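You operate a simulated robot arm through the tools that you are given. There is no shell and no other tool.

The job below is to be done with a simulated robot arm. You get a single attempt, and the scene is never put back.

Task
Tighten the base plate bolt that the job sheet names with the orange driver.
Fine: fit the bit that the sheet names, leave the old one in its slot, set the driver to forward and put it back; leave the other bolts.

Only the result counts: the job must be done as asked and must still hold three seconds after the hand-in. Knocking over, shifting, dropping, spilling or breaking anything else fails it. Flat cloth is picked up by pressing the open fingertips on it (5 to 10 N) and closing them slowly along it; thin cloth reads only 2 to 8 mm in the jaws.

Robot
A 7-joint arm with a two-finger gripper, fixed in place. Base frame: the origin is at the foot of the arm, x ahead of it, y to its left, z up. Lengths are in m, angles in rad, forces in N, time in s.
With the tool pointing down near the work surface it reaches from about 0.26 to 0.78 m from the base axis. Its first joint turns from -2.897 to 2.897 rad. Payload 2.45 kg.
The TCP is the grasp point between the finger pads, 0.027 m short of the fingertips. In the tool frame z runs along the fingers and y along their closing line. Largest opening 0.08 m; the body of the gripper starts 0.054 m behind the TCP.
Orientation is told as [roll, pitch, yaw] about the base's x, y, z axes, in that order, counted from this pose: with the fingers straight down and closing along the base's y, the tool's x points along the base's -x, its y along +y and its z along -z.

Tools
- The arm moves only by the tool send_rows. Its argument "steps" is a list of rows, each a list of 7 numbers: the turn, a rotation vector about the tool's x, y, z in rad, then the shift along the tool's x, y, z in m, then the opening, from 0 (shut) to 1 (fully open). In form: [[wx, wy, wz, dx, dy, dz, grip], ...]. A call has 1 to 20 rows; each row is the pose to reach, as a shift and turn from the pose commanded when the call began, along the tool's axes at that moment. A row lasts 0.2 s, in which the tool goes at most 0.05 m and 0.15 rad; a call with a longer step from one row to the next is refused whole, and so is a gripper value outside its range. Where a pose cannot be reached the arm comes as near as it can. A force on the tool above 40 N (or 10 N above the force at the start of the call, whichever is more), or a blocked arm, ends the call early, and 0.2 s more pass. The fingers move at their own pace (about 0.153 m/s each) and stop on an object; they squeeze with about 30 N. The grip force told is the motor's: it shows also when the fingers shut on nothing. Time passes only in rows, and 0.2 s behind the last, so rows that repeat a pose let the fingers close. It gives the time, the measured TCP pose, the force on the tool (base axes), the opening and the grip force at its end, in the units of the frame above (readings bear some noise), with the torque about the TCP (base axes, N m) and any sound that the robot's microphone picked up.
- Cameras (640 x 400 px; columns grow to the right, rows downward): "scene" is fixed at [0.3998, 0.5002, 1.4973]; the picture's right is [-0.93, -0.37, 0.00], its down [-0.21, 0.53, -0.82] and it looks along [0.31, -0.76, -0.57] (base axes); focal length 214 px, centre (320, 200). "wrist" rides on the gripper at [0.063, 0.012, -0.079] in the tool frame; the picture's right is [-0.19, 0.98, 0.00], its down [-0.72, -0.14, -0.68] and it looks along [-0.67, -0.13, 0.73] (tool axes); focal length 226 px, centre (320, 200). There is no depth. A picture from a camera that has moved, and an enlarged one, comes with that camera's place and axes in the base frame and with its lens.
- get_image(camera): a new picture of that camera. The clock stands still meanwhile.
- move_column(by): slides the trunk up (or, below 0, down) by that many m; the arm rides with it, the base frame stays. It gives what a move gives, with no picture.
- inspect(camera, box): a new picture of the part [left, top, right, bottom] of that camera's present view, enlarged. The clock stands still meanwhile.
- finish_job(): hands the job in; it is judged then, once.

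Places have to be worked out from the pictures, the camera data and where the tool is seen. Open the gripper and draw the arm clear of the work before you hand the job in, unless the task says otherwise.

The tools are called after ">>>" as name(argument=value, ...) on one line, values as JSON. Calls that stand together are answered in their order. send_rows: Moves the arm, as the interface text tells. Its arguments: {"type":"object","properties":{"steps":{"type":"array"}},"required":["steps"]} The other tools are called the same way: move_column (by) slides the trunk up or down; get_image (camera) takes a picture; inspect (camera, box) takes an enlarged picture of a part of a camera's view; finish_job () hands the job in.

At the start:

```text
clock: 0.0
position: [0.5124, 0.0118, 1.3701]
tool_rot: [-0.001, 0.0, 0.0]
force: [-0.1, -0.1, 0.1]
torque: [0.0, -0.01, -0.07]
width: 0.08
grip_force: 0.1
trunk travel left (down, up): [-0.275, 0.265]
```

scene: 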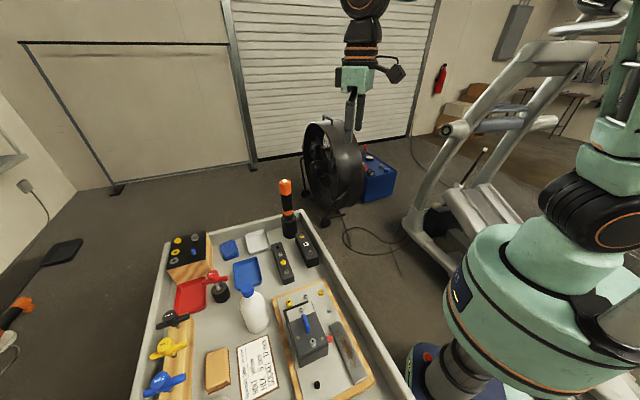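
wrist: 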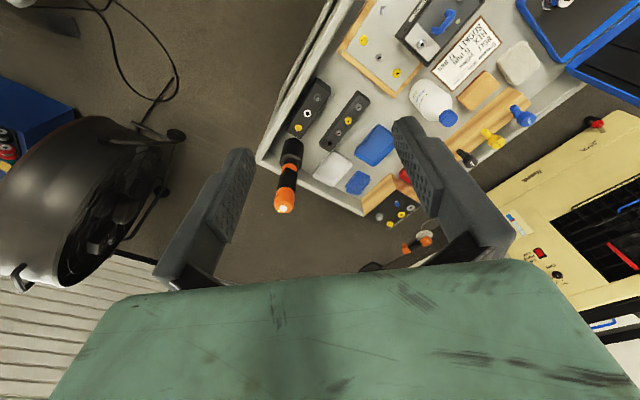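

I'll start by looking closely at the job sheet and the tools on the bench with enlarged views.

>>> inspect(camera="wrist", box=[400, 0, 560, 100])

>>> inspect(camera="scene", box=[200, 320, 328, 400])

>>> inspect(camera="scene", box=[140, 160, 396, 320])

>>> inspect(camera="wrist", box=[240, 60, 432, 220])

```text
4.00 times, centred on (480, 50) of wrist
camera zoom: at [0.4486, 0.0244, 1.4502], right [0.19, 0.98, 0.0], down [0.72, -0.14, 0.68], along [0.67, -0.13, -0.73], focal length 904 px, centre (-320, 800)
```

zoom: 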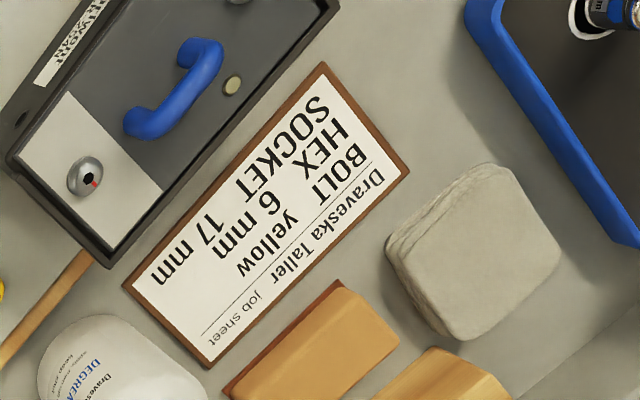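

```text
5.00 times, centred on (264, 360) of scene
camera zoom: at [0.3998, 0.5002, 1.4973], right [-0.93, -0.37, 0.0], down [-0.21, 0.53, -0.82], along [0.31, -0.76, -0.57], focal length 1072 px, centre (600, -600)
```

zoom: 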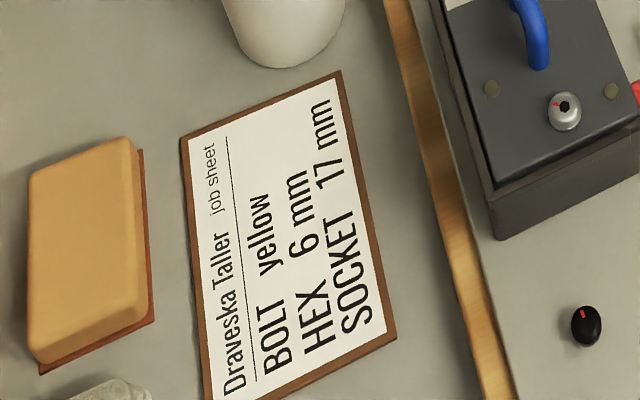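

```text
2.50 times, centred on (268, 240) of scene
camera zoom: at [0.3998, 0.5002, 1.4973], right [-0.93, -0.37, 0.0], down [-0.21, 0.53, -0.82], along [0.31, -0.76, -0.57], focal length 536 px, centre (450, 100)
```

zoom: 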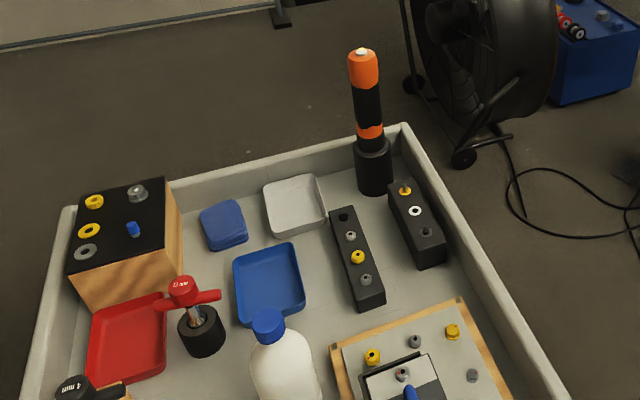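

```text
2.50 times, centred on (336, 140) of wrist
camera zoom: at [0.4486, 0.0244, 1.4502], right [0.19, 0.98, 0.0], down [0.72, -0.14, 0.68], along [0.67, -0.13, -0.73], focal length 565 px, centre (280, 350)
```

zoom: 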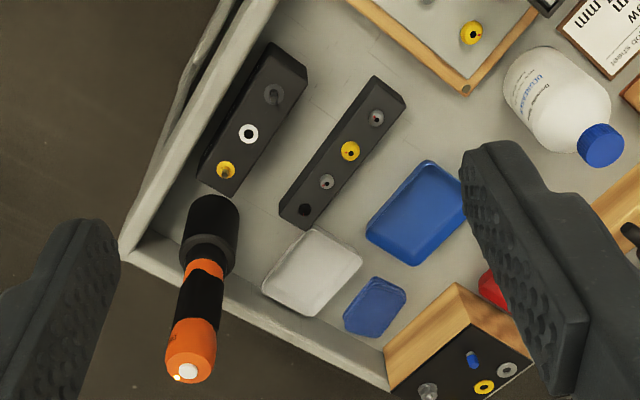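

The sheet reads: BOLT yellow, HEX 6 mm, SOCKET 17 mm; the bench top works out near z≈0.79. Now I'll zoom on the driver, the racks and the base plate.

>>> inspect(camera="wrist", box=[265, 70, 345, 120])

>>> inspect(camera="wrist", box=[315, 90, 395, 150])

>>> inspect(camera="wrist", box=[335, 0, 495, 100])

>>> inspect(camera="scene", box=[262, 170, 326, 250])

>>> inspect(camera="scene", box=[260, 225, 330, 290])

>>> inspect(camera="scene", box=[265, 275, 385, 400])

>>> inspect(camera="wrist", box=[255, 130, 335, 220])

```text
8.00 times, centred on (305, 95) of wrist
camera zoom: at [0.4486, 0.0244, 1.4502], right [0.19, 0.98, 0.0], down [0.72, -0.14, 0.68], along [0.67, -0.13, -0.73], focal length 1808 px, centre (440, 1040)
```

zoom: 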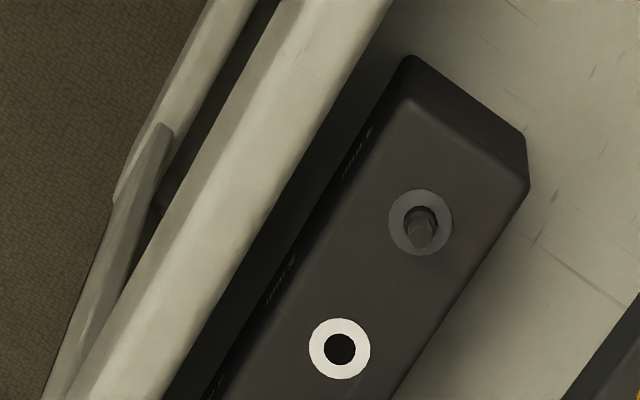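

```text
6.67 times, centred on (355, 120) of wrist
camera zoom: at [0.4486, 0.0244, 1.4502], right [0.19, 0.98, 0.0], down [0.72, -0.14, 0.68], along [0.67, -0.13, -0.73], focal length 1507 px, centre (87, 733)
```

zoom: 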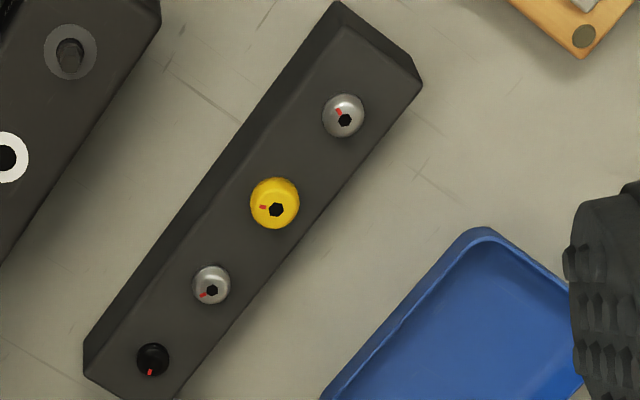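

```text
4.00 times, centred on (415, 50) of wrist
camera zoom: at [0.4486, 0.0244, 1.4502], right [0.19, 0.98, 0.0], down [0.72, -0.14, 0.68], along [0.67, -0.13, -0.73], focal length 904 px, centre (-60, 800)
```

zoom: 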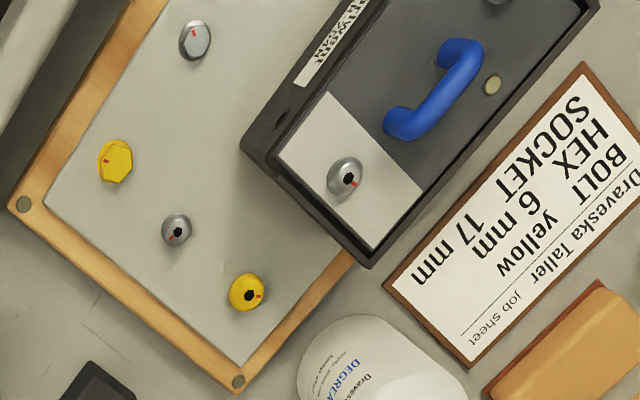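

```text
5.00 times, centred on (294, 210) of scene
camera zoom: at [0.3998, 0.5002, 1.4973], right [-0.93, -0.37, 0.0], down [-0.21, 0.53, -0.82], along [0.31, -0.76, -0.57], focal length 1072 px, centre (450, 150)
```

zoom: 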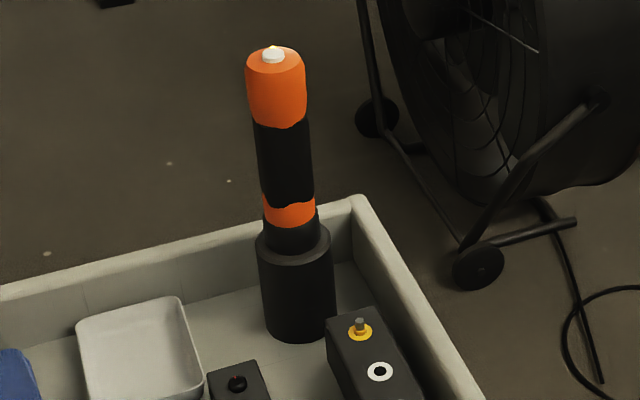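

```text
6.15 times, centred on (295, 258) of scene
camera zoom: at [0.3998, 0.5002, 1.4973], right [-0.93, -0.37, 0.0], down [-0.21, 0.53, -0.82], along [0.31, -0.76, -0.57], focal length 1320 px, centre (474, -154)
```

zoom: 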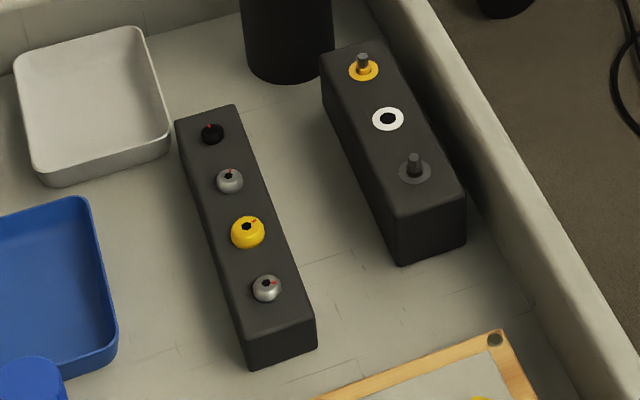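

```text
3.20 times, centred on (325, 338) of scene
camera zoom: at [0.3998, 0.5002, 1.4973], right [-0.93, -0.37, 0.0], down [-0.21, 0.53, -0.82], along [0.31, -0.76, -0.57], focal length 686 px, centre (304, -240)
```

zoom: 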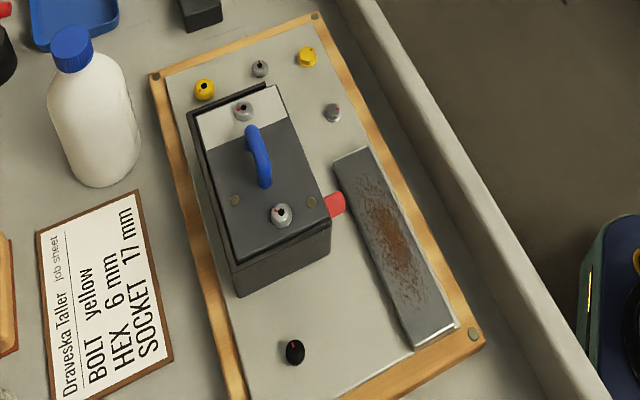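

```text
4.44 times, centred on (295, 175) of wrist
camera zoom: at [0.4486, 0.0244, 1.4502], right [0.19, 0.98, 0.0], down [0.72, -0.14, 0.68], along [0.67, -0.13, -0.73], focal length 1005 px, centre (431, 311)
```

zoom: 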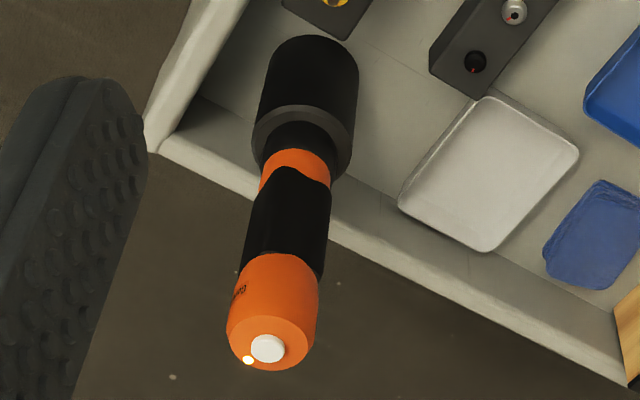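

The driver sits in a black holder with a white button and an amber light on its end; the bit rack has a yellow, a white (empty) and a grey slot with small text on its side. I'll zoom further on the rack text, the bolts and the other stuff.

>>> inspect(camera="wrist", box=[280, 75, 320, 135])

>>> inspect(camera="scene", box=[290, 228, 326, 270])

>>> inspect(camera="scene", box=[160, 225, 240, 310])

>>> inspect(camera="scene", box=[130, 300, 210, 400])

>>> inspect(camera="scene", box=[270, 280, 350, 330])

>>> inspect(camera="wrist", box=[270, 180, 310, 220])

```text
6.67 times, centred on (300, 105) of wrist
camera zoom: at [0.4486, 0.0244, 1.4502], right [0.19, 0.98, 0.0], down [0.72, -0.14, 0.68], along [0.67, -0.13, -0.73], focal length 1507 px, centre (453, 833)
```

zoom: 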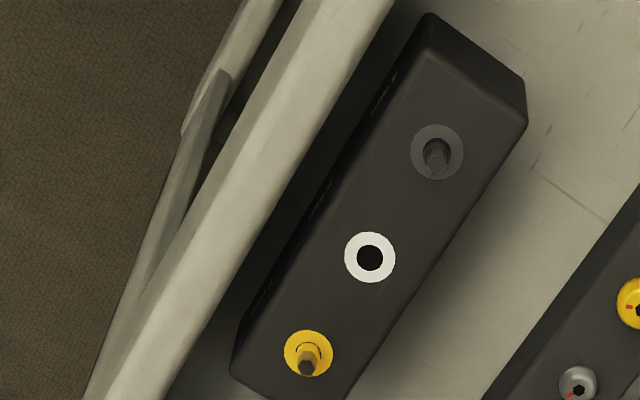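

```text
9.52 times, centred on (308, 249) of scene
camera zoom: at [0.3998, 0.5002, 1.4973], right [-0.93, -0.37, 0.0], down [-0.21, 0.53, -0.82], along [0.31, -0.76, -0.57], focal length 2043 px, centre (434, -267)
```

zoom: 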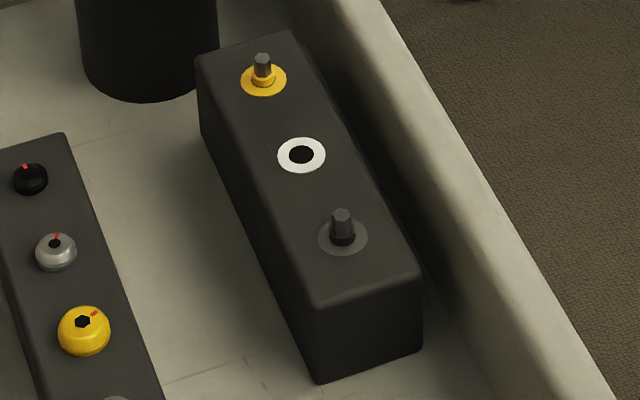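

```text
4.71 times, centred on (200, 268) of scene
camera zoom: at [0.3998, 0.5002, 1.4973], right [-0.93, -0.37, 0.0], down [-0.21, 0.53, -0.82], along [0.31, -0.76, -0.57], focal length 1009 px, centre (885, -118)
```

zoom: 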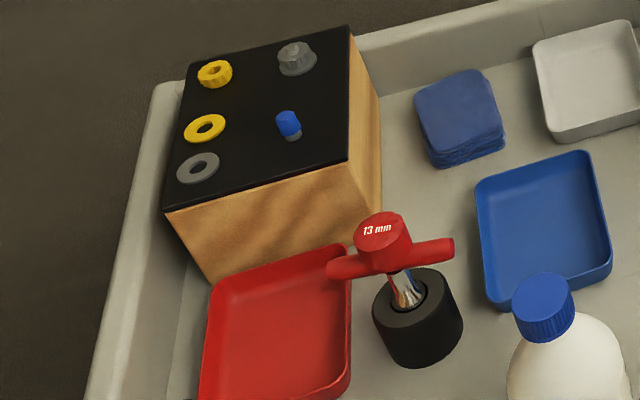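

```text
4.00 times, centred on (170, 350) of scene
camera zoom: at [0.3998, 0.5002, 1.4973], right [-0.93, -0.37, 0.0], down [-0.21, 0.53, -0.82], along [0.31, -0.76, -0.57], focal length 858 px, centre (920, -400)
```

zoom: 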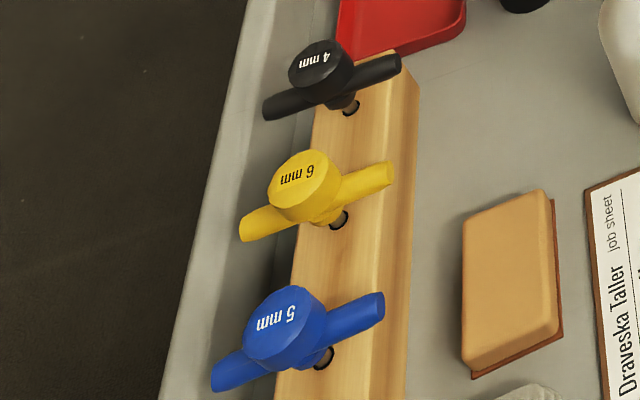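

```text
8.00 times, centred on (310, 305) of scene
camera zoom: at [0.3998, 0.5002, 1.4973], right [-0.93, -0.37, 0.0], down [-0.21, 0.53, -0.82], along [0.31, -0.76, -0.57], focal length 1716 px, centre (400, -640)
```

zoom: 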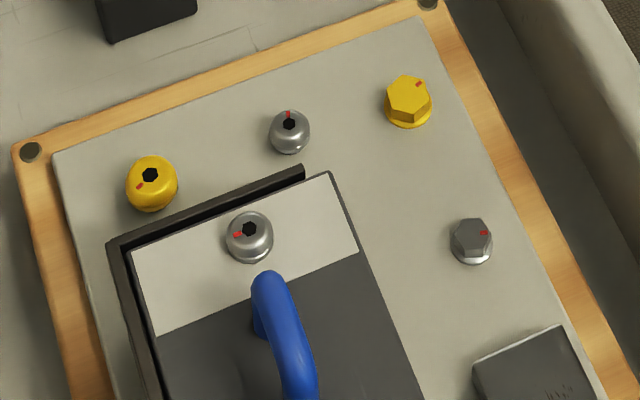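

```text
10.00 times, centred on (290, 200) of wrist
camera zoom: at [0.4486, 0.0244, 1.4502], right [0.19, 0.98, 0.0], down [0.72, -0.14, 0.68], along [0.67, -0.13, -0.73], focal length 2261 px, centre (620, 200)
```

zoom: 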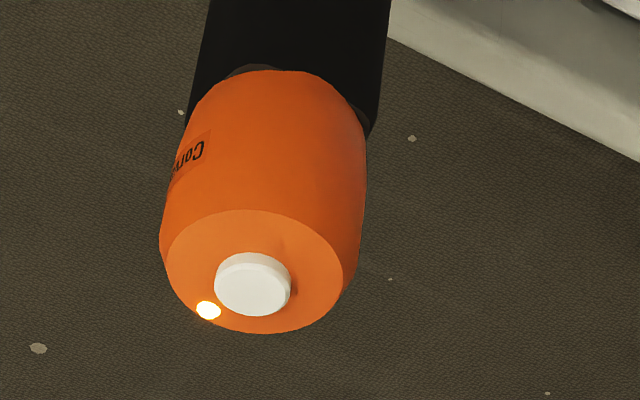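

The yellow recessed-hex bolt near the box is the one that fits HEX 6 mm; the bit rack (slots near [0.65,-0.02], [0.69,-0.06], [0.72,-0.09], z≈0.84) has its text on the side facing the near rim. I'll bring the wrist camera round to read those labels, staying well above everything.

>>> send_rows(steps=[[0, 0, -0.098, -0.005, -0.019, 0.036, 1], [0, 0, -0.196, -0.01, -0.038, 0.072, 1], [0, 0, -0.294, -0.015, -0.057, 0.108, 1], [0, 0, -0.392, -0.02, -0.076, 0.144, 1], [0, 0, -0.49, -0.025, -0.096, 0.18, 1], [0, 0, -0.588, -0.03, -0.115, 0.216, 1], [0, 0, -0.686, -0.035, -0.134, 0.252, 1], [0, 0, -0.784, -0.04, -0.154, 0.288, 1], [0, 0, -0.882, -0.045, -0.173, 0.326, 1], [0, 0, -0.977, -0.051, -0.192, 0.364, 1]])

>>> get_image(camera="wrist")

>>> get_image(camera="scene")

```text
clock: 2.2
position: [0.5639, -0.18, 1.0018]
tool_rot: [0.001, 0.0, 0.977]
force: [0.5, -0.6, 0.3]
torque: [0.0, -0.01, 0.0]
width: 0.08
grip_force: 0.0
trunk travel left (down, up): [-0.275, 0.265]
```

```text
taken
camera wrist: at [0.5178, -0.2265, 1.0823], right [-0.71, 0.71, 0.0], down [0.52, 0.52, 0.68], along [0.48, 0.48, -0.73], focal length 226 px, centre (320, 200)
```

wrist: 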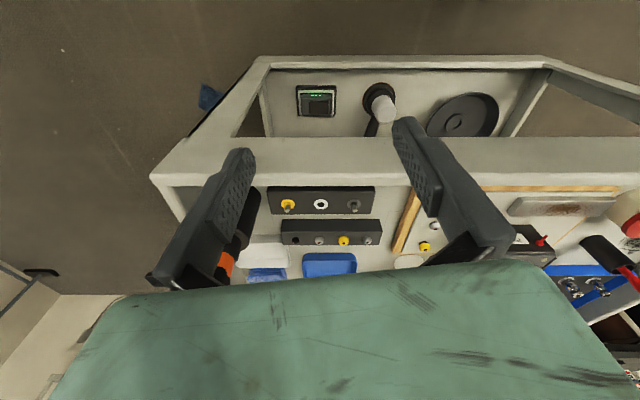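

```text
taken
```

scene: 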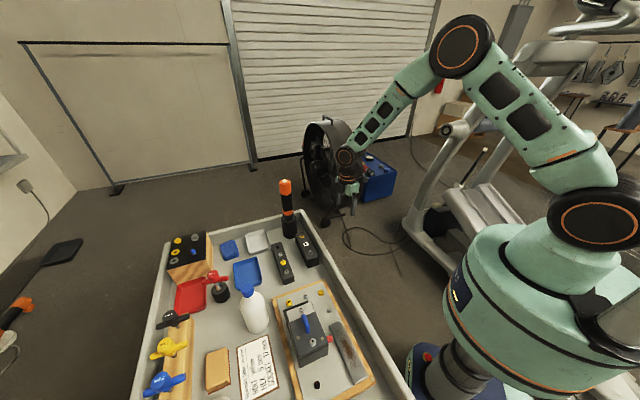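

The rack is now visible face-on along with a small screen and a handle on the cart's side panel. I'll zoom in on the rack labels and that screen.

>>> inspect(camera="wrist", box=[262, 182, 382, 222])

>>> inspect(camera="wrist", box=[264, 190, 304, 216])

>>> inspect(camera="wrist", box=[302, 190, 342, 216])

>>> inspect(camera="wrist", box=[338, 190, 378, 216])

>>> inspect(camera="wrist", box=[290, 80, 410, 140])

```text
5.33 times, centred on (322, 202) of wrist
camera zoom: at [0.5178, -0.2265, 1.0823], right [-0.71, 0.71, 0.0], down [0.52, 0.52, 0.68], along [0.48, 0.48, -0.73], focal length 1206 px, centre (309, 189)
```

zoom: 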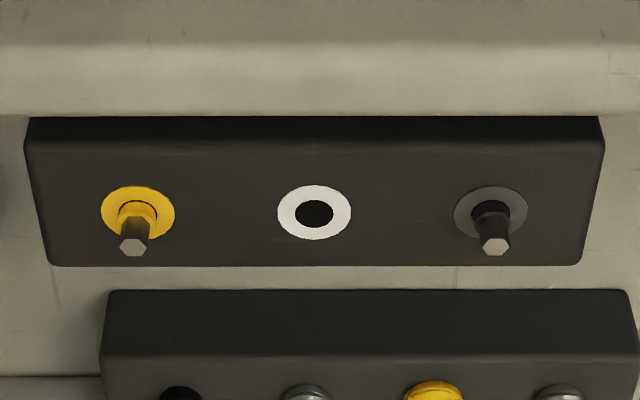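

```text
15.38 times, centred on (284, 203) of wrist
camera zoom: at [0.5178, -0.2265, 1.0823], right [-0.71, 0.71, 0.0], down [0.52, 0.52, 0.68], along [0.48, 0.48, -0.73], focal length 3478 px, centre (874, 154)
```

zoom: 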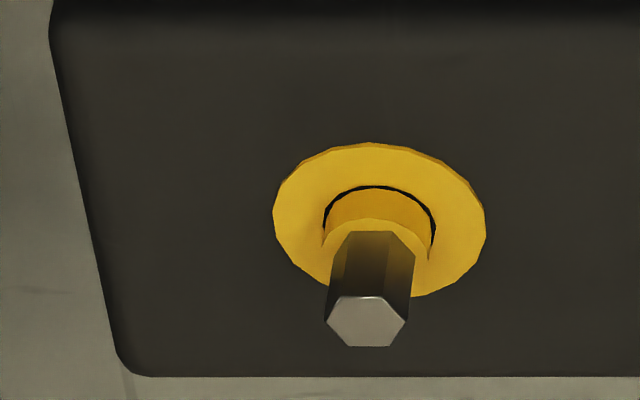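

```text
15.38 times, centred on (322, 203) of wrist
camera zoom: at [0.5178, -0.2265, 1.0823], right [-0.71, 0.71, 0.0], down [0.52, 0.52, 0.68], along [0.48, 0.48, -0.73], focal length 3478 px, centre (289, 154)
```

zoom: 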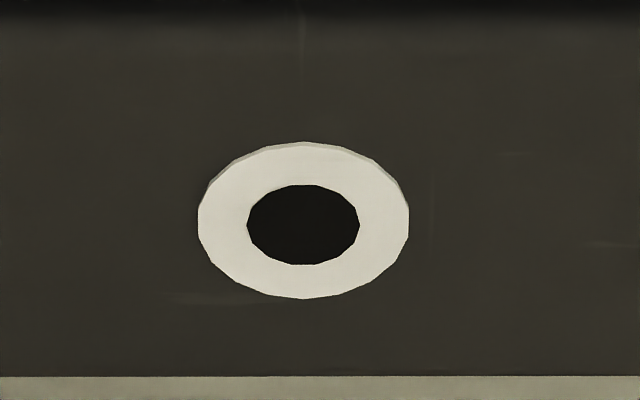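

```text
15.38 times, centred on (358, 203) of wrist
camera zoom: at [0.5178, -0.2265, 1.0823], right [-0.71, 0.71, 0.0], down [0.52, 0.52, 0.68], along [0.48, 0.48, -0.73], focal length 3478 px, centre (-265, 154)
```

zoom: 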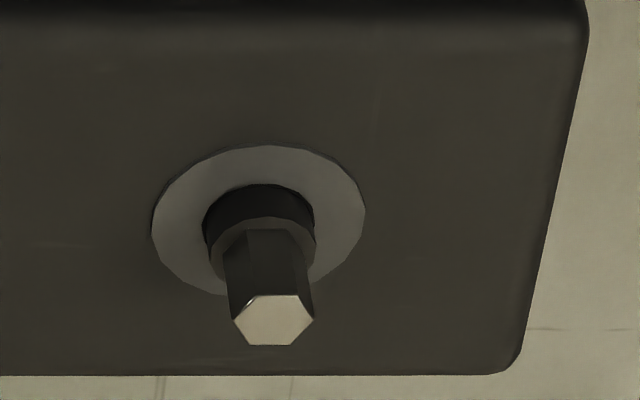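

```text
5.33 times, centred on (350, 110) of wrist
camera zoom: at [0.5178, -0.2265, 1.0823], right [-0.71, 0.71, 0.0], down [0.52, 0.52, 0.68], along [0.48, 0.48, -0.73], focal length 1206 px, centre (160, 680)
```

zoom: 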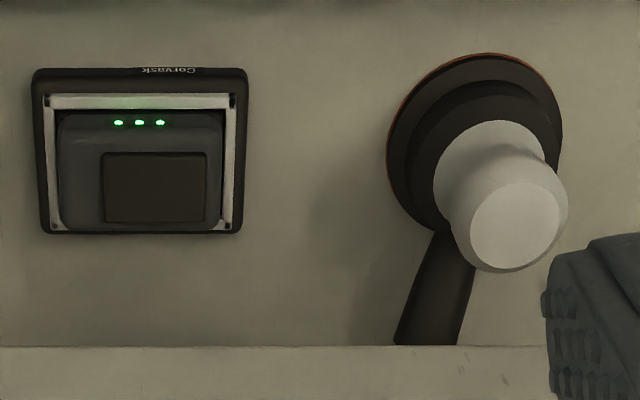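

The near rim hides the label face from this angle. I'll raise the camera and look more steeply over the rim.

>>> send_rows(steps=[[0, 0, 0, -0.026, -0.005, -0.033, 1], [0, 0, 0, -0.052, -0.01, -0.066, 1], [0, 0, 0, -0.079, -0.0143, -0.098, 1]])

>>> get_image(camera="wrist")

>>> inspect(camera="wrist", box=[270, 100, 370, 150])

```text
clock: 3.0
position: [0.621, -0.1187, 1.1067]
tool_rot: [-0.002, 0.001, 0.978]
force: [-0.4, 0.2, 0.3]
torque: [-0.02, -0.01, 0.01]
width: 0.0799
grip_force: 0.1
trunk travel left (down, up): [-0.275, 0.265]
```

```text
taken
camera wrist: at [0.5753, -0.1651, 1.1873], right [-0.71, 0.71, 0.0], down [0.52, 0.52, 0.68], along [0.48, 0.48, -0.73], focal length 226 px, centre (320, 200)
```

wrist: 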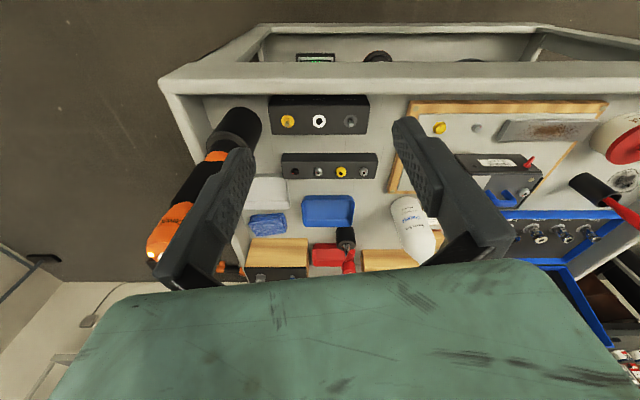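

```text
6.40 times, centred on (320, 125) of wrist
camera zoom: at [0.5753, -0.1651, 1.1873], right [-0.71, 0.71, 0.0], down [0.52, 0.52, 0.68], along [0.48, 0.48, -0.73], focal length 1447 px, centre (320, 680)
```

zoom: 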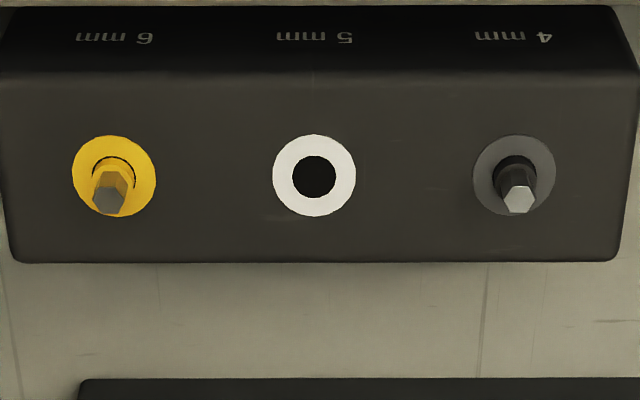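

Labels read clearly: yellow slot = 6 mm, white empty slot = 5 mm (the old bit now in the driver), grey = 4 mm. Next I'll raise and turn the wrist to look squarely at the driver in its holder.

>>> send_rows(steps=[[0, 0, 0.114, -0.0004, 0.0028, -0.0093, 1], [0, 0, 0.228, -0.0008, 0.0056, -0.0186, 1], [0, 0, 0.342, -0.0011, 0.0084, -0.0279, 1], [0, 0, 0.456, -0.0015, 0.0112, -0.0372, 1], [0, 0, 0.571, -0.0019, 0.014, -0.0465, 1], [0, 0, 0.685, -0.0023, 0.0167, -0.0558, 1], [0, 0, 0.799, -0.0027, 0.0195, -0.0651, 1], [0, 0, 0.913, -0.003, 0.0223, -0.0744, 1], [0, 0, 1.027, -0.0034, 0.0251, -0.0837, 1], [0, 0, 1.142, -0.0038, 0.0279, -0.093, 1]])

>>> get_image(camera="wrist")

>>> inspect(camera="wrist", box=[260, 100, 400, 280])

```text
clock: 5.2
position: [0.5976, -0.1026, 1.198]
tool_rot: [0.001, 0.0, -0.166]
force: [0.4, -0.1, 0.1]
torque: [-0.03, 0.0, -0.04]
width: 0.0799
grip_force: 0.1
trunk travel left (down, up): [-0.275, 0.265]
```

```text
taken
camera wrist: at [0.5363, -0.0809, 1.2771], right [0.35, 0.94, 0.0], down [0.69, -0.26, 0.68], along [0.64, -0.24, -0.73], focal length 226 px, centre (320, 200)
```

wrist: 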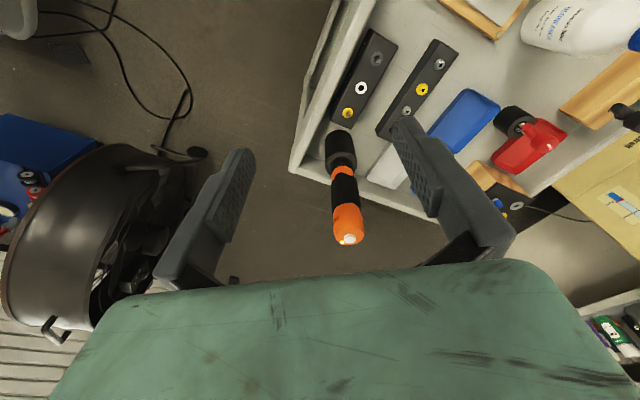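

```text
2.22 times, centred on (330, 190) of wrist
camera zoom: at [0.5363, -0.0809, 1.2771], right [0.35, 0.94, 0.0], down [0.69, -0.26, 0.68], along [0.64, -0.24, -0.73], focal length 502 px, centre (298, 222)
```

zoom: 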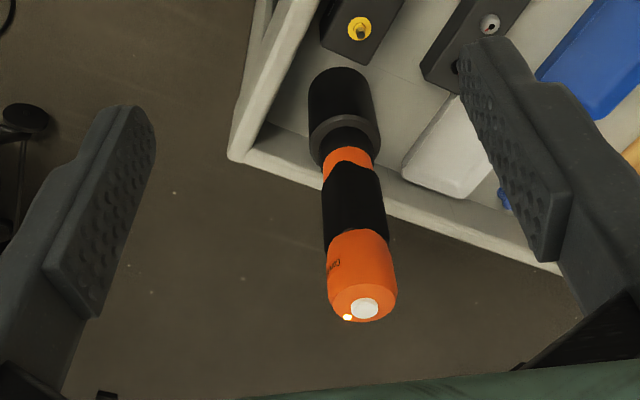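

The driver top triangulates to about (0.80, -0.13, 1.075), radius 0.81, so I'll tilt the tool about 15° outward to reach it. I'll first close the fingers and go to a point 4 cm above the white button.

>>> send_rows(steps=[[0, -0.044, 0, -0.033, 0.0009, 0.0087, 0], [0, -0.088, 0, -0.066, 0.0018, 0.0173, 0], [0, -0.131, 0, -0.099, 0.0027, 0.026, 0], [0, -0.175, 0, -0.132, 0.0036, 0.0347, 0], [0, -0.218, 0, -0.165, 0.0045, 0.0433, 0], [0, -0.262, 0, -0.1982, 0.0054, 0.052, 0], [0, -0.262, 0, -0.1982, 0.0054, 0.052, 0]])

>>> get_image(camera="wrist")

>>> inspect(camera="scene", box=[240, 140, 340, 250])

```text
clock: 6.8
position: [0.7972, -0.1304, 1.1446]
tool_rot: [0.0, -0.263, -0.166]
force: [0.3, -0.6, 0.0]
torque: [0.0, 0.01, 0.05]
width: 0.0
grip_force: 30.0
trunk travel left (down, up): [-0.275, 0.265]
```

```text
taken
camera wrist: at [0.717, -0.1047, 1.2062], right [0.35, 0.94, 0.05], down [0.49, -0.22, 0.84], along [0.8, -0.27, -0.53], focal length 226 px, centre (320, 200)
```

wrist: 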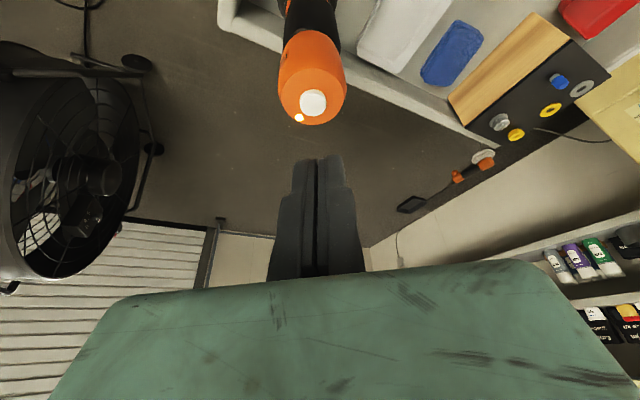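

```text
3.64 times, centred on (290, 195) of scene
camera zoom: at [0.3998, 0.5002, 1.4973], right [-0.93, -0.37, 0.0], down [-0.21, 0.53, -0.82], along [0.31, -0.76, -0.57], focal length 780 px, centre (429, 218)
```

zoom: 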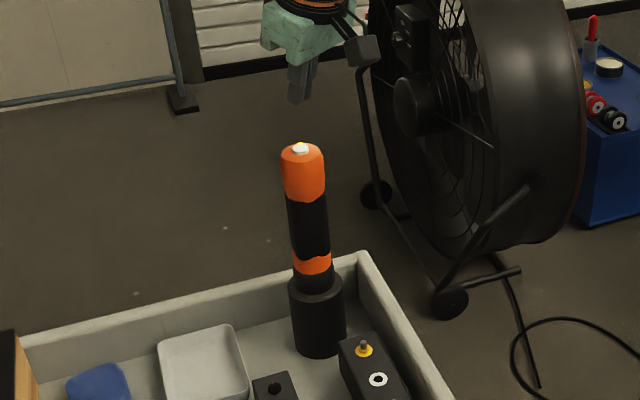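

Fingertips are directly above the button (button ≈ (0.801,-0.133,1.077)). I'll descend to a few millimetres above it, then press in small increments.

>>> send_rows(steps=[[0, 0, 0, 0.0031, -0.001, 0.0116, 0], [0, 0, 0, 0.0062, -0.002, 0.0232, 0], [0, 0, 0, 0.0088, -0.002, 0.0328, 0], [0, 0, 0, 0.0088, -0.002, 0.0328, 0]])

>>> inspect(camera="scene", box=[260, 150, 320, 200])

>>> inspect(camera="wrist", box=[270, 60, 370, 180])

```text
clock: 7.8
position: [0.797, -0.1327, 1.1108]
tool_rot: [-0.001, -0.261, -0.164]
force: [0.3, 0.1, -0.2]
torque: [0.0, 0.01, 0.02]
width: 0.0001
grip_force: 29.8
trunk travel left (down, up): [-0.275, 0.265]
```

```text
8.00 times, centred on (290, 175) of scene
camera zoom: at [0.3998, 0.5002, 1.4973], right [-0.93, -0.37, 0.0], down [-0.21, 0.53, -0.82], along [0.31, -0.76, -0.57], focal length 1716 px, centre (560, 400)
```

zoom: 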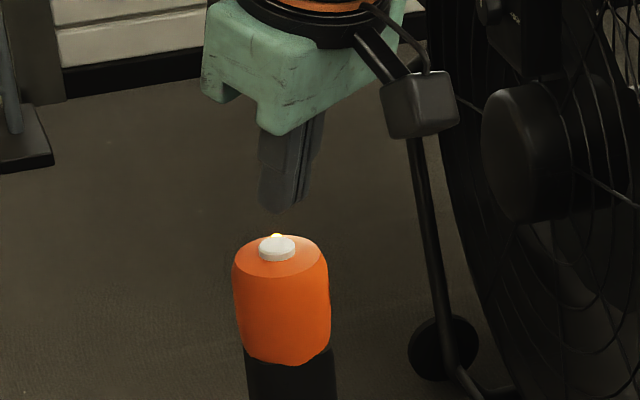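

```text
3.33 times, centred on (320, 120) of wrist
camera zoom: at [0.7171, -0.1073, 1.1719], right [0.35, 0.94, 0.05], down [0.49, -0.22, 0.84], along [0.8, -0.27, -0.53], focal length 754 px, centre (320, 467)
```

zoom: 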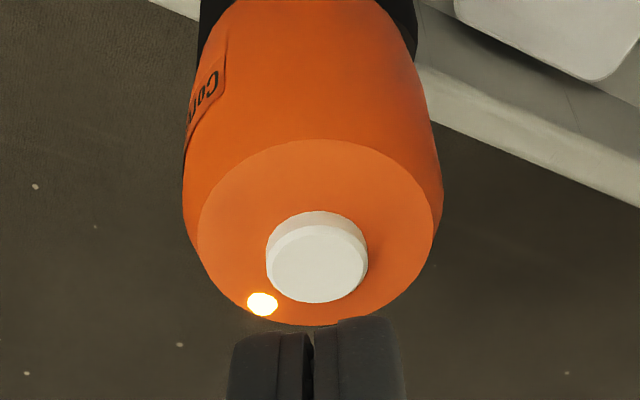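

The gap to the button still looks like 1–2 cm. I'll go down another 9 mm and shift 4 mm outward, then recheck the force.

>>> send_rows(steps=[[0, 0, 0, -0.0008, 0, 0.0048, 0], [0, 0, 0, -0.0016, 0, 0.0097, 0], [0, 0, 0, -0.0016, 0, 0.0097, 0]])

>>> inspect(camera="scene", box=[260, 150, 320, 200])

>>> inspect(camera="wrist", box=[270, 60, 370, 180])

```text
clock: 8.6
position: [0.8001, -0.1328, 1.1018]
tool_rot: [0.0, -0.262, -0.166]
force: [-0.2, -0.5, 0.4]
torque: [-0.01, -0.01, 0.03]
width: 0.0002
grip_force: 30.1
trunk travel left (down, up): [-0.275, 0.265]
```

```text
8.00 times, centred on (290, 175) of scene
camera zoom: at [0.3998, 0.5002, 1.4973], right [-0.93, -0.37, 0.0], down [-0.21, 0.53, -0.82], along [0.31, -0.76, -0.57], focal length 1716 px, centre (560, 400)
```

zoom: 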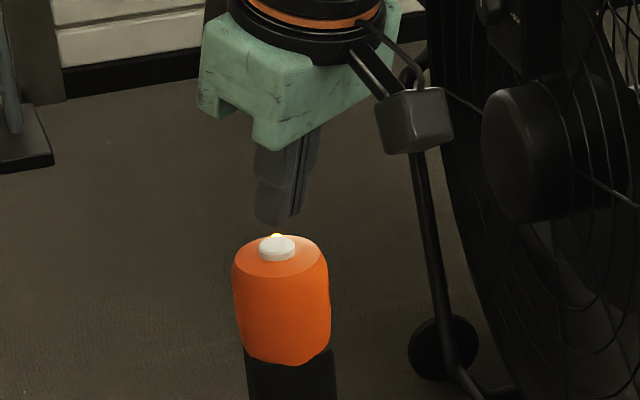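

```text
3.33 times, centred on (320, 120) of wrist
camera zoom: at [0.7204, -0.108, 1.1636], right [0.35, 0.94, 0.05], down [0.49, -0.22, 0.84], along [0.8, -0.27, -0.53], focal length 754 px, centre (320, 467)
```

zoom: 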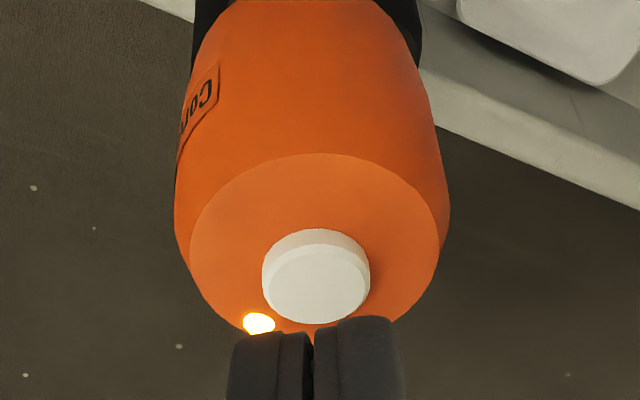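

No contact yet; the tips are now close above the button. I'll continue down in 1.5 mm rows for about 8 mm watching the force.

>>> send_rows(steps=[[0, 0, 0, 0.0004, 0, 0.0014, 0], [0, 0, 0, 0.0008, 0, 0.0029, 0], [0, 0, 0, 0.0012, 0, 0.0043, 0], [0, 0, 0, 0.0016, 0, 0.0058, 0]])

>>> inspect(camera="scene", box=[260, 150, 320, 200])

>>> inspect(camera="wrist", box=[270, 60, 370, 180])

```text
clock: 9.6
position: [0.7991, -0.1337, 1.0963]
tool_rot: [-0.002, -0.261, -0.165]
force: [0.0, 0.6, -0.9]
torque: [0.0, 0.01, 0.0]
width: 0.0
grip_force: 30.3
trunk travel left (down, up): [-0.275, 0.265]
```

```text
8.00 times, centred on (290, 175) of scene
camera zoom: at [0.3998, 0.5002, 1.4973], right [-0.93, -0.37, 0.0], down [-0.21, 0.53, -0.82], along [0.31, -0.76, -0.57], focal length 1716 px, centre (560, 400)
```

zoom: 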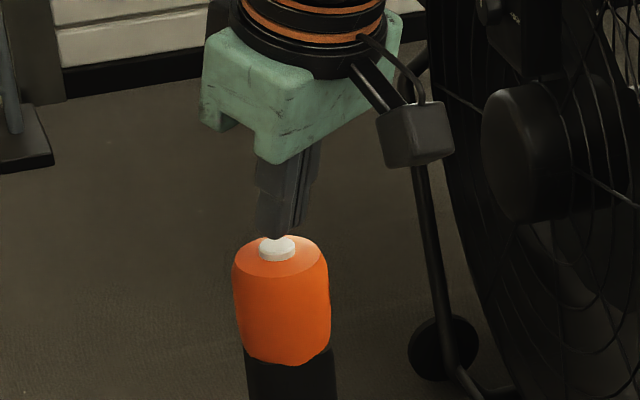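

```text
3.33 times, centred on (320, 120) of wrist
camera zoom: at [0.72, -0.1074, 1.1573], right [0.35, 0.94, 0.05], down [0.49, -0.22, 0.84], along [0.8, -0.27, -0.53], focal length 754 px, centre (320, 467)
```

zoom: 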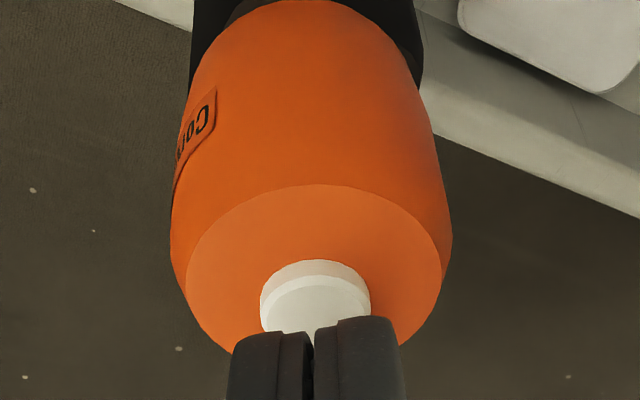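

The tips are just about at the button. I'll continue in 1 mm rows and watch for force or a click.

>>> send_rows(steps=[[0, 0, 0, 0.0003, 0, 0.001, 0], [0, 0, 0, 0.0005, 0, 0.0019, 0], [0, 0, 0, 0.0008, 0, 0.0029, 0]])

>>> inspect(camera="scene", box=[270, 165, 310, 195])

```text
clock: 10.4
position: [0.7984, -0.1331, 1.094]
tool_rot: [-0.001, -0.262, -0.167]
force: [0.1, -0.2, 0.5]
torque: [0.02, 0.01, -0.02]
width: 0.0
grip_force: 29.7
trunk travel left (down, up): [-0.275, 0.265]
```

```text
13.33 times, centred on (290, 180) of scene
camera zoom: at [0.3998, 0.5002, 1.4973], right [-0.93, -0.37, 0.0], down [-0.21, 0.53, -0.82], along [0.31, -0.76, -0.57], focal length 2860 px, centre (720, 467)
```

zoom: 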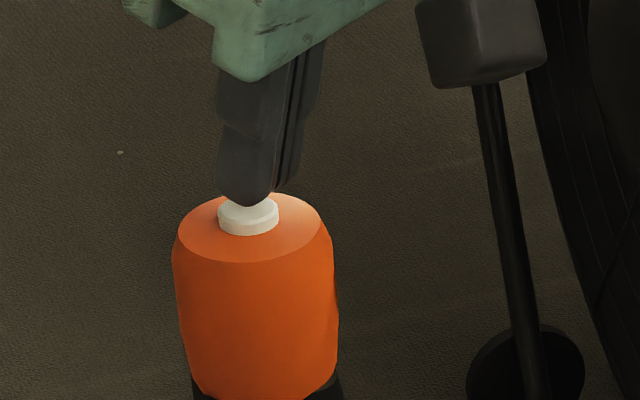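

Still no appreciable force. Continuing 3 mm more in 1 mm rows.

>>> send_rows(steps=[[0, 0, 0, 0.0003, 0, 0.001, 0], [0, 0, 0, 0.0005, 0, 0.0019, 0], [0, 0, 0, 0.0008, 0, 0.0029, 0]])

>>> inspect(camera="scene", box=[270, 165, 310, 195])

```text
clock: 11.2
position: [0.7987, -0.1331, 1.0925]
tool_rot: [0.0, -0.26, -0.166]
force: [0.4, 0.4, 0.1]
torque: [-0.04, -0.01, -0.01]
width: 0.0
grip_force: 30.2
trunk travel left (down, up): [-0.275, 0.265]
```

```text
13.33 times, centred on (290, 180) of scene
camera zoom: at [0.3998, 0.5002, 1.4973], right [-0.93, -0.37, 0.0], down [-0.21, 0.53, -0.82], along [0.31, -0.76, -0.57], focal length 2860 px, centre (720, 467)
```

zoom: 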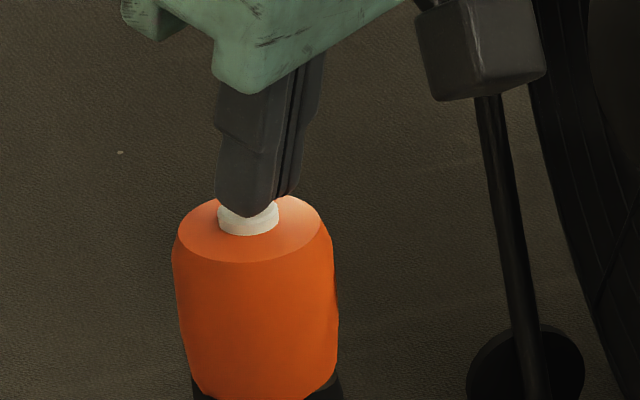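

Fingertips are overlapping the button in view but still no force; two more millimetres.

>>> send_rows(steps=[[0, 0, 0, 0.0003, 0, 0.001, 0], [0, 0, 0, 0.0005, 0, 0.0019, 0], [0, 0, 0, 0.0008, 0, 0.0029, 0]])

>>> inspect(camera="scene", box=[270, 165, 310, 195])

>>> inspect(camera="wrist", box=[270, 60, 370, 180])

```text
clock: 12.0
position: [0.7982, -0.1322, 1.0882]
tool_rot: [-0.001, -0.262, -0.166]
force: [0.4, 0.7, 0.4]
torque: [-0.02, -0.01, -0.01]
width: 0.0061
grip_force: 29.9
trunk travel left (down, up): [-0.275, 0.265]
```

```text
13.33 times, centred on (290, 180) of scene
camera zoom: at [0.3998, 0.5002, 1.4973], right [-0.93, -0.37, 0.0], down [-0.21, 0.53, -0.82], along [0.31, -0.76, -0.57], focal length 2860 px, centre (720, 467)
```

zoom: 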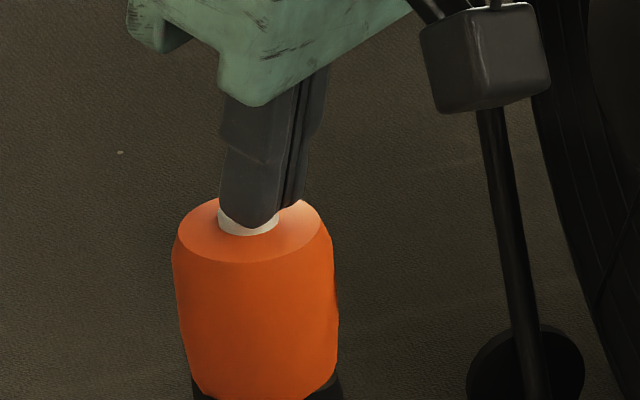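

```text
3.33 times, centred on (320, 120) of wrist
camera zoom: at [0.719, -0.1081, 1.1475], right [0.35, 0.94, 0.05], down [0.49, -0.22, 0.84], along [0.8, -0.27, -0.53], focal length 754 px, centre (320, 467)
```

zoom: 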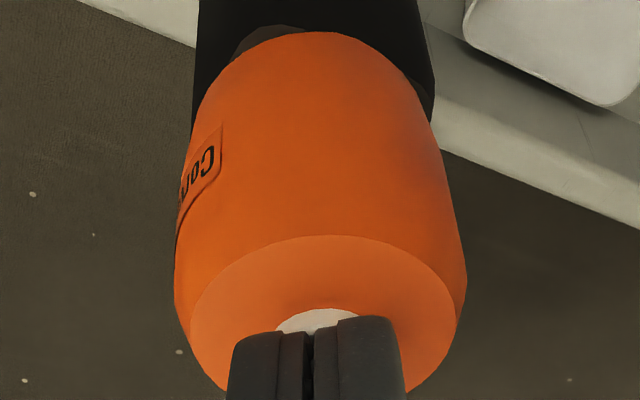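

The jaw width jumped to 6 mm with no axial force, so the tips may be wedging on the button. I'll back straight up and check the light.

>>> send_rows(steps=[[0, 0, 0, -0.003, 0, -0.0111, 0], [0, 0, 0, -0.0068, 0, -0.0251, 0], [0, 0, 0, -0.0104, 0, -0.0386, 0]])

>>> inspect(camera="wrist", box=[270, 60, 370, 180])

>>> inspect(camera="scene", box=[270, 165, 310, 195])

```text
clock: 12.8
position: [0.7983, -0.1316, 1.1291]
tool_rot: [0.0, -0.262, -0.165]
force: [0.7, 0.4, 0.5]
torque: [-0.01, 0.0, 0.01]
width: 0.0
grip_force: 29.4
trunk travel left (down, up): [-0.275, 0.265]
```

```text
3.33 times, centred on (320, 120) of wrist
camera zoom: at [0.7188, -0.1069, 1.189], right [0.35, 0.94, 0.05], down [0.49, -0.22, 0.84], along [0.8, -0.27, -0.53], focal length 754 px, centre (320, 467)
```

zoom: 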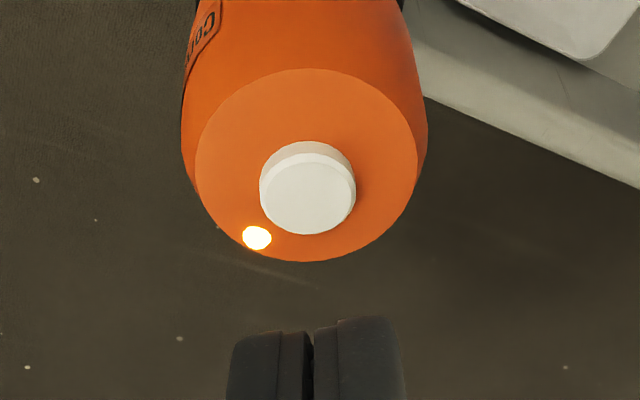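

```text
13.33 times, centred on (290, 180) of scene
camera zoom: at [0.3998, 0.5002, 1.4973], right [-0.93, -0.37, 0.0], down [-0.21, 0.53, -0.82], along [0.31, -0.76, -0.57], focal length 2860 px, centre (720, 467)
```

zoom: 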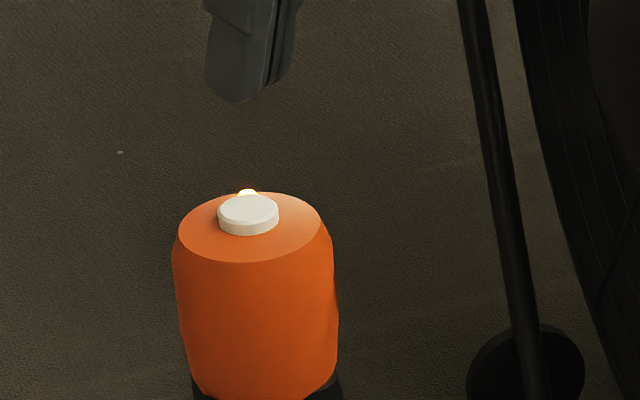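

The light is still amber, so the press didn't register with the closed pair. I'll use a single fingertip instead: half-open jaws, shifted so one finger sits centred over the button.

>>> send_rows(steps=[[0, 0, 0, 0, 0.012, 0, 0.5], [0, 0, 0, 0, 0.0232, 0, 0.5], [0, 0, 0, 0.0034, 0.0232, 0.0126, 0.5], [0, 0, 0, 0.0065, 0.0232, 0.0242, 0.5], [0, 0, 0, 0.0065, 0.0232, 0.0242, 0.5]])

>>> inspect(camera="wrist", box=[260, 60, 360, 180])

>>> inspect(camera="scene", box=[270, 165, 310, 195])

```text
clock: 14.0
position: [0.8035, -0.1098, 1.1025]
tool_rot: [0.0, -0.262, -0.164]
force: [-0.1, -0.3, -0.7]
torque: [0.02, 0.0, 0.02]
width: 0.0399
grip_force: 0.0
trunk travel left (down, up): [-0.275, 0.265]
```

```text
3.33 times, centred on (310, 120) of wrist
camera zoom: at [0.7239, -0.085, 1.163], right [0.35, 0.94, 0.05], down [0.49, -0.22, 0.84], along [0.8, -0.27, -0.53], focal length 754 px, centre (353, 467)
```

zoom: 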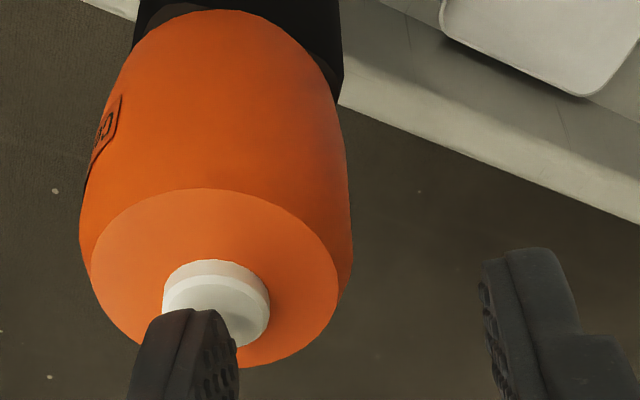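

```text
13.33 times, centred on (290, 180) of scene
camera zoom: at [0.3998, 0.5002, 1.4973], right [-0.93, -0.37, 0.0], down [-0.21, 0.53, -0.82], along [0.31, -0.76, -0.57], focal length 2860 px, centre (720, 467)
```

zoom: 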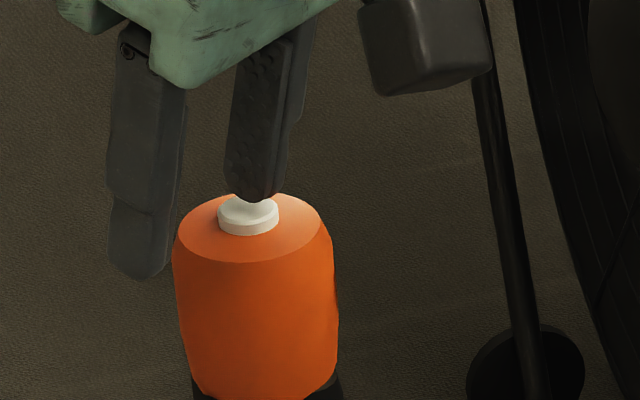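

One finger is now right above the button. I'll nudge 2 mm sideways to centre it and press down in 1 mm rows.

>>> send_rows(steps=[[0, 0, 0, 0.0005, 0.002, 0.0019, 0.5], [0, 0, 0, 0.001, 0.002, 0.0039, 0.5], [0, 0, 0, 0.0013, 0.002, 0.0048, 0.5], [0, 0, 0, 0.0016, 0.002, 0.0058, 0.5], [0, 0, 0, 0.0018, 0.002, 0.0068, 0.5], [0, 0, 0, 0.0021, 0.002, 0.0077, 0.5]])

>>> inspect(camera="scene", box=[270, 165, 310, 195])

>>> inspect(camera="wrist", box=[260, 60, 360, 180])

```text
clock: 15.4
position: [0.8016, -0.1099, 1.0943]
tool_rot: [0.0, -0.264, -0.166]
force: [1.5, -0.3, 4.5]
torque: [-0.11, 0.02, 0.01]
width: 0.0382
grip_force: 0.0
trunk travel left (down, up): [-0.275, 0.265]
heard: click
```

```text
13.33 times, centred on (290, 180) of scene
camera zoom: at [0.3998, 0.5002, 1.4973], right [-0.93, -0.37, 0.0], down [-0.21, 0.53, -0.82], along [0.31, -0.76, -0.57], focal length 2860 px, centre (720, 467)
```

zoom: 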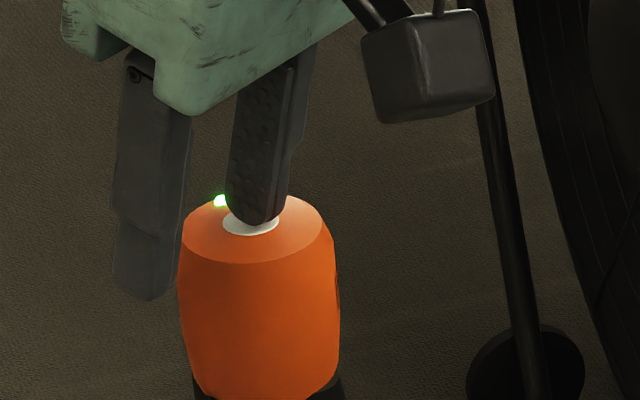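

```text
3.33 times, centred on (310, 120) of wrist
camera zoom: at [0.723, -0.084, 1.1557], right [0.35, 0.94, 0.05], down [0.49, -0.22, 0.84], along [0.8, -0.27, -0.53], focal length 754 px, centre (353, 467)
```

zoom: 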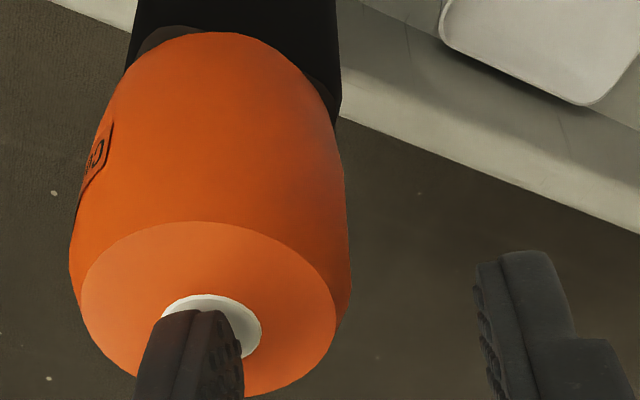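

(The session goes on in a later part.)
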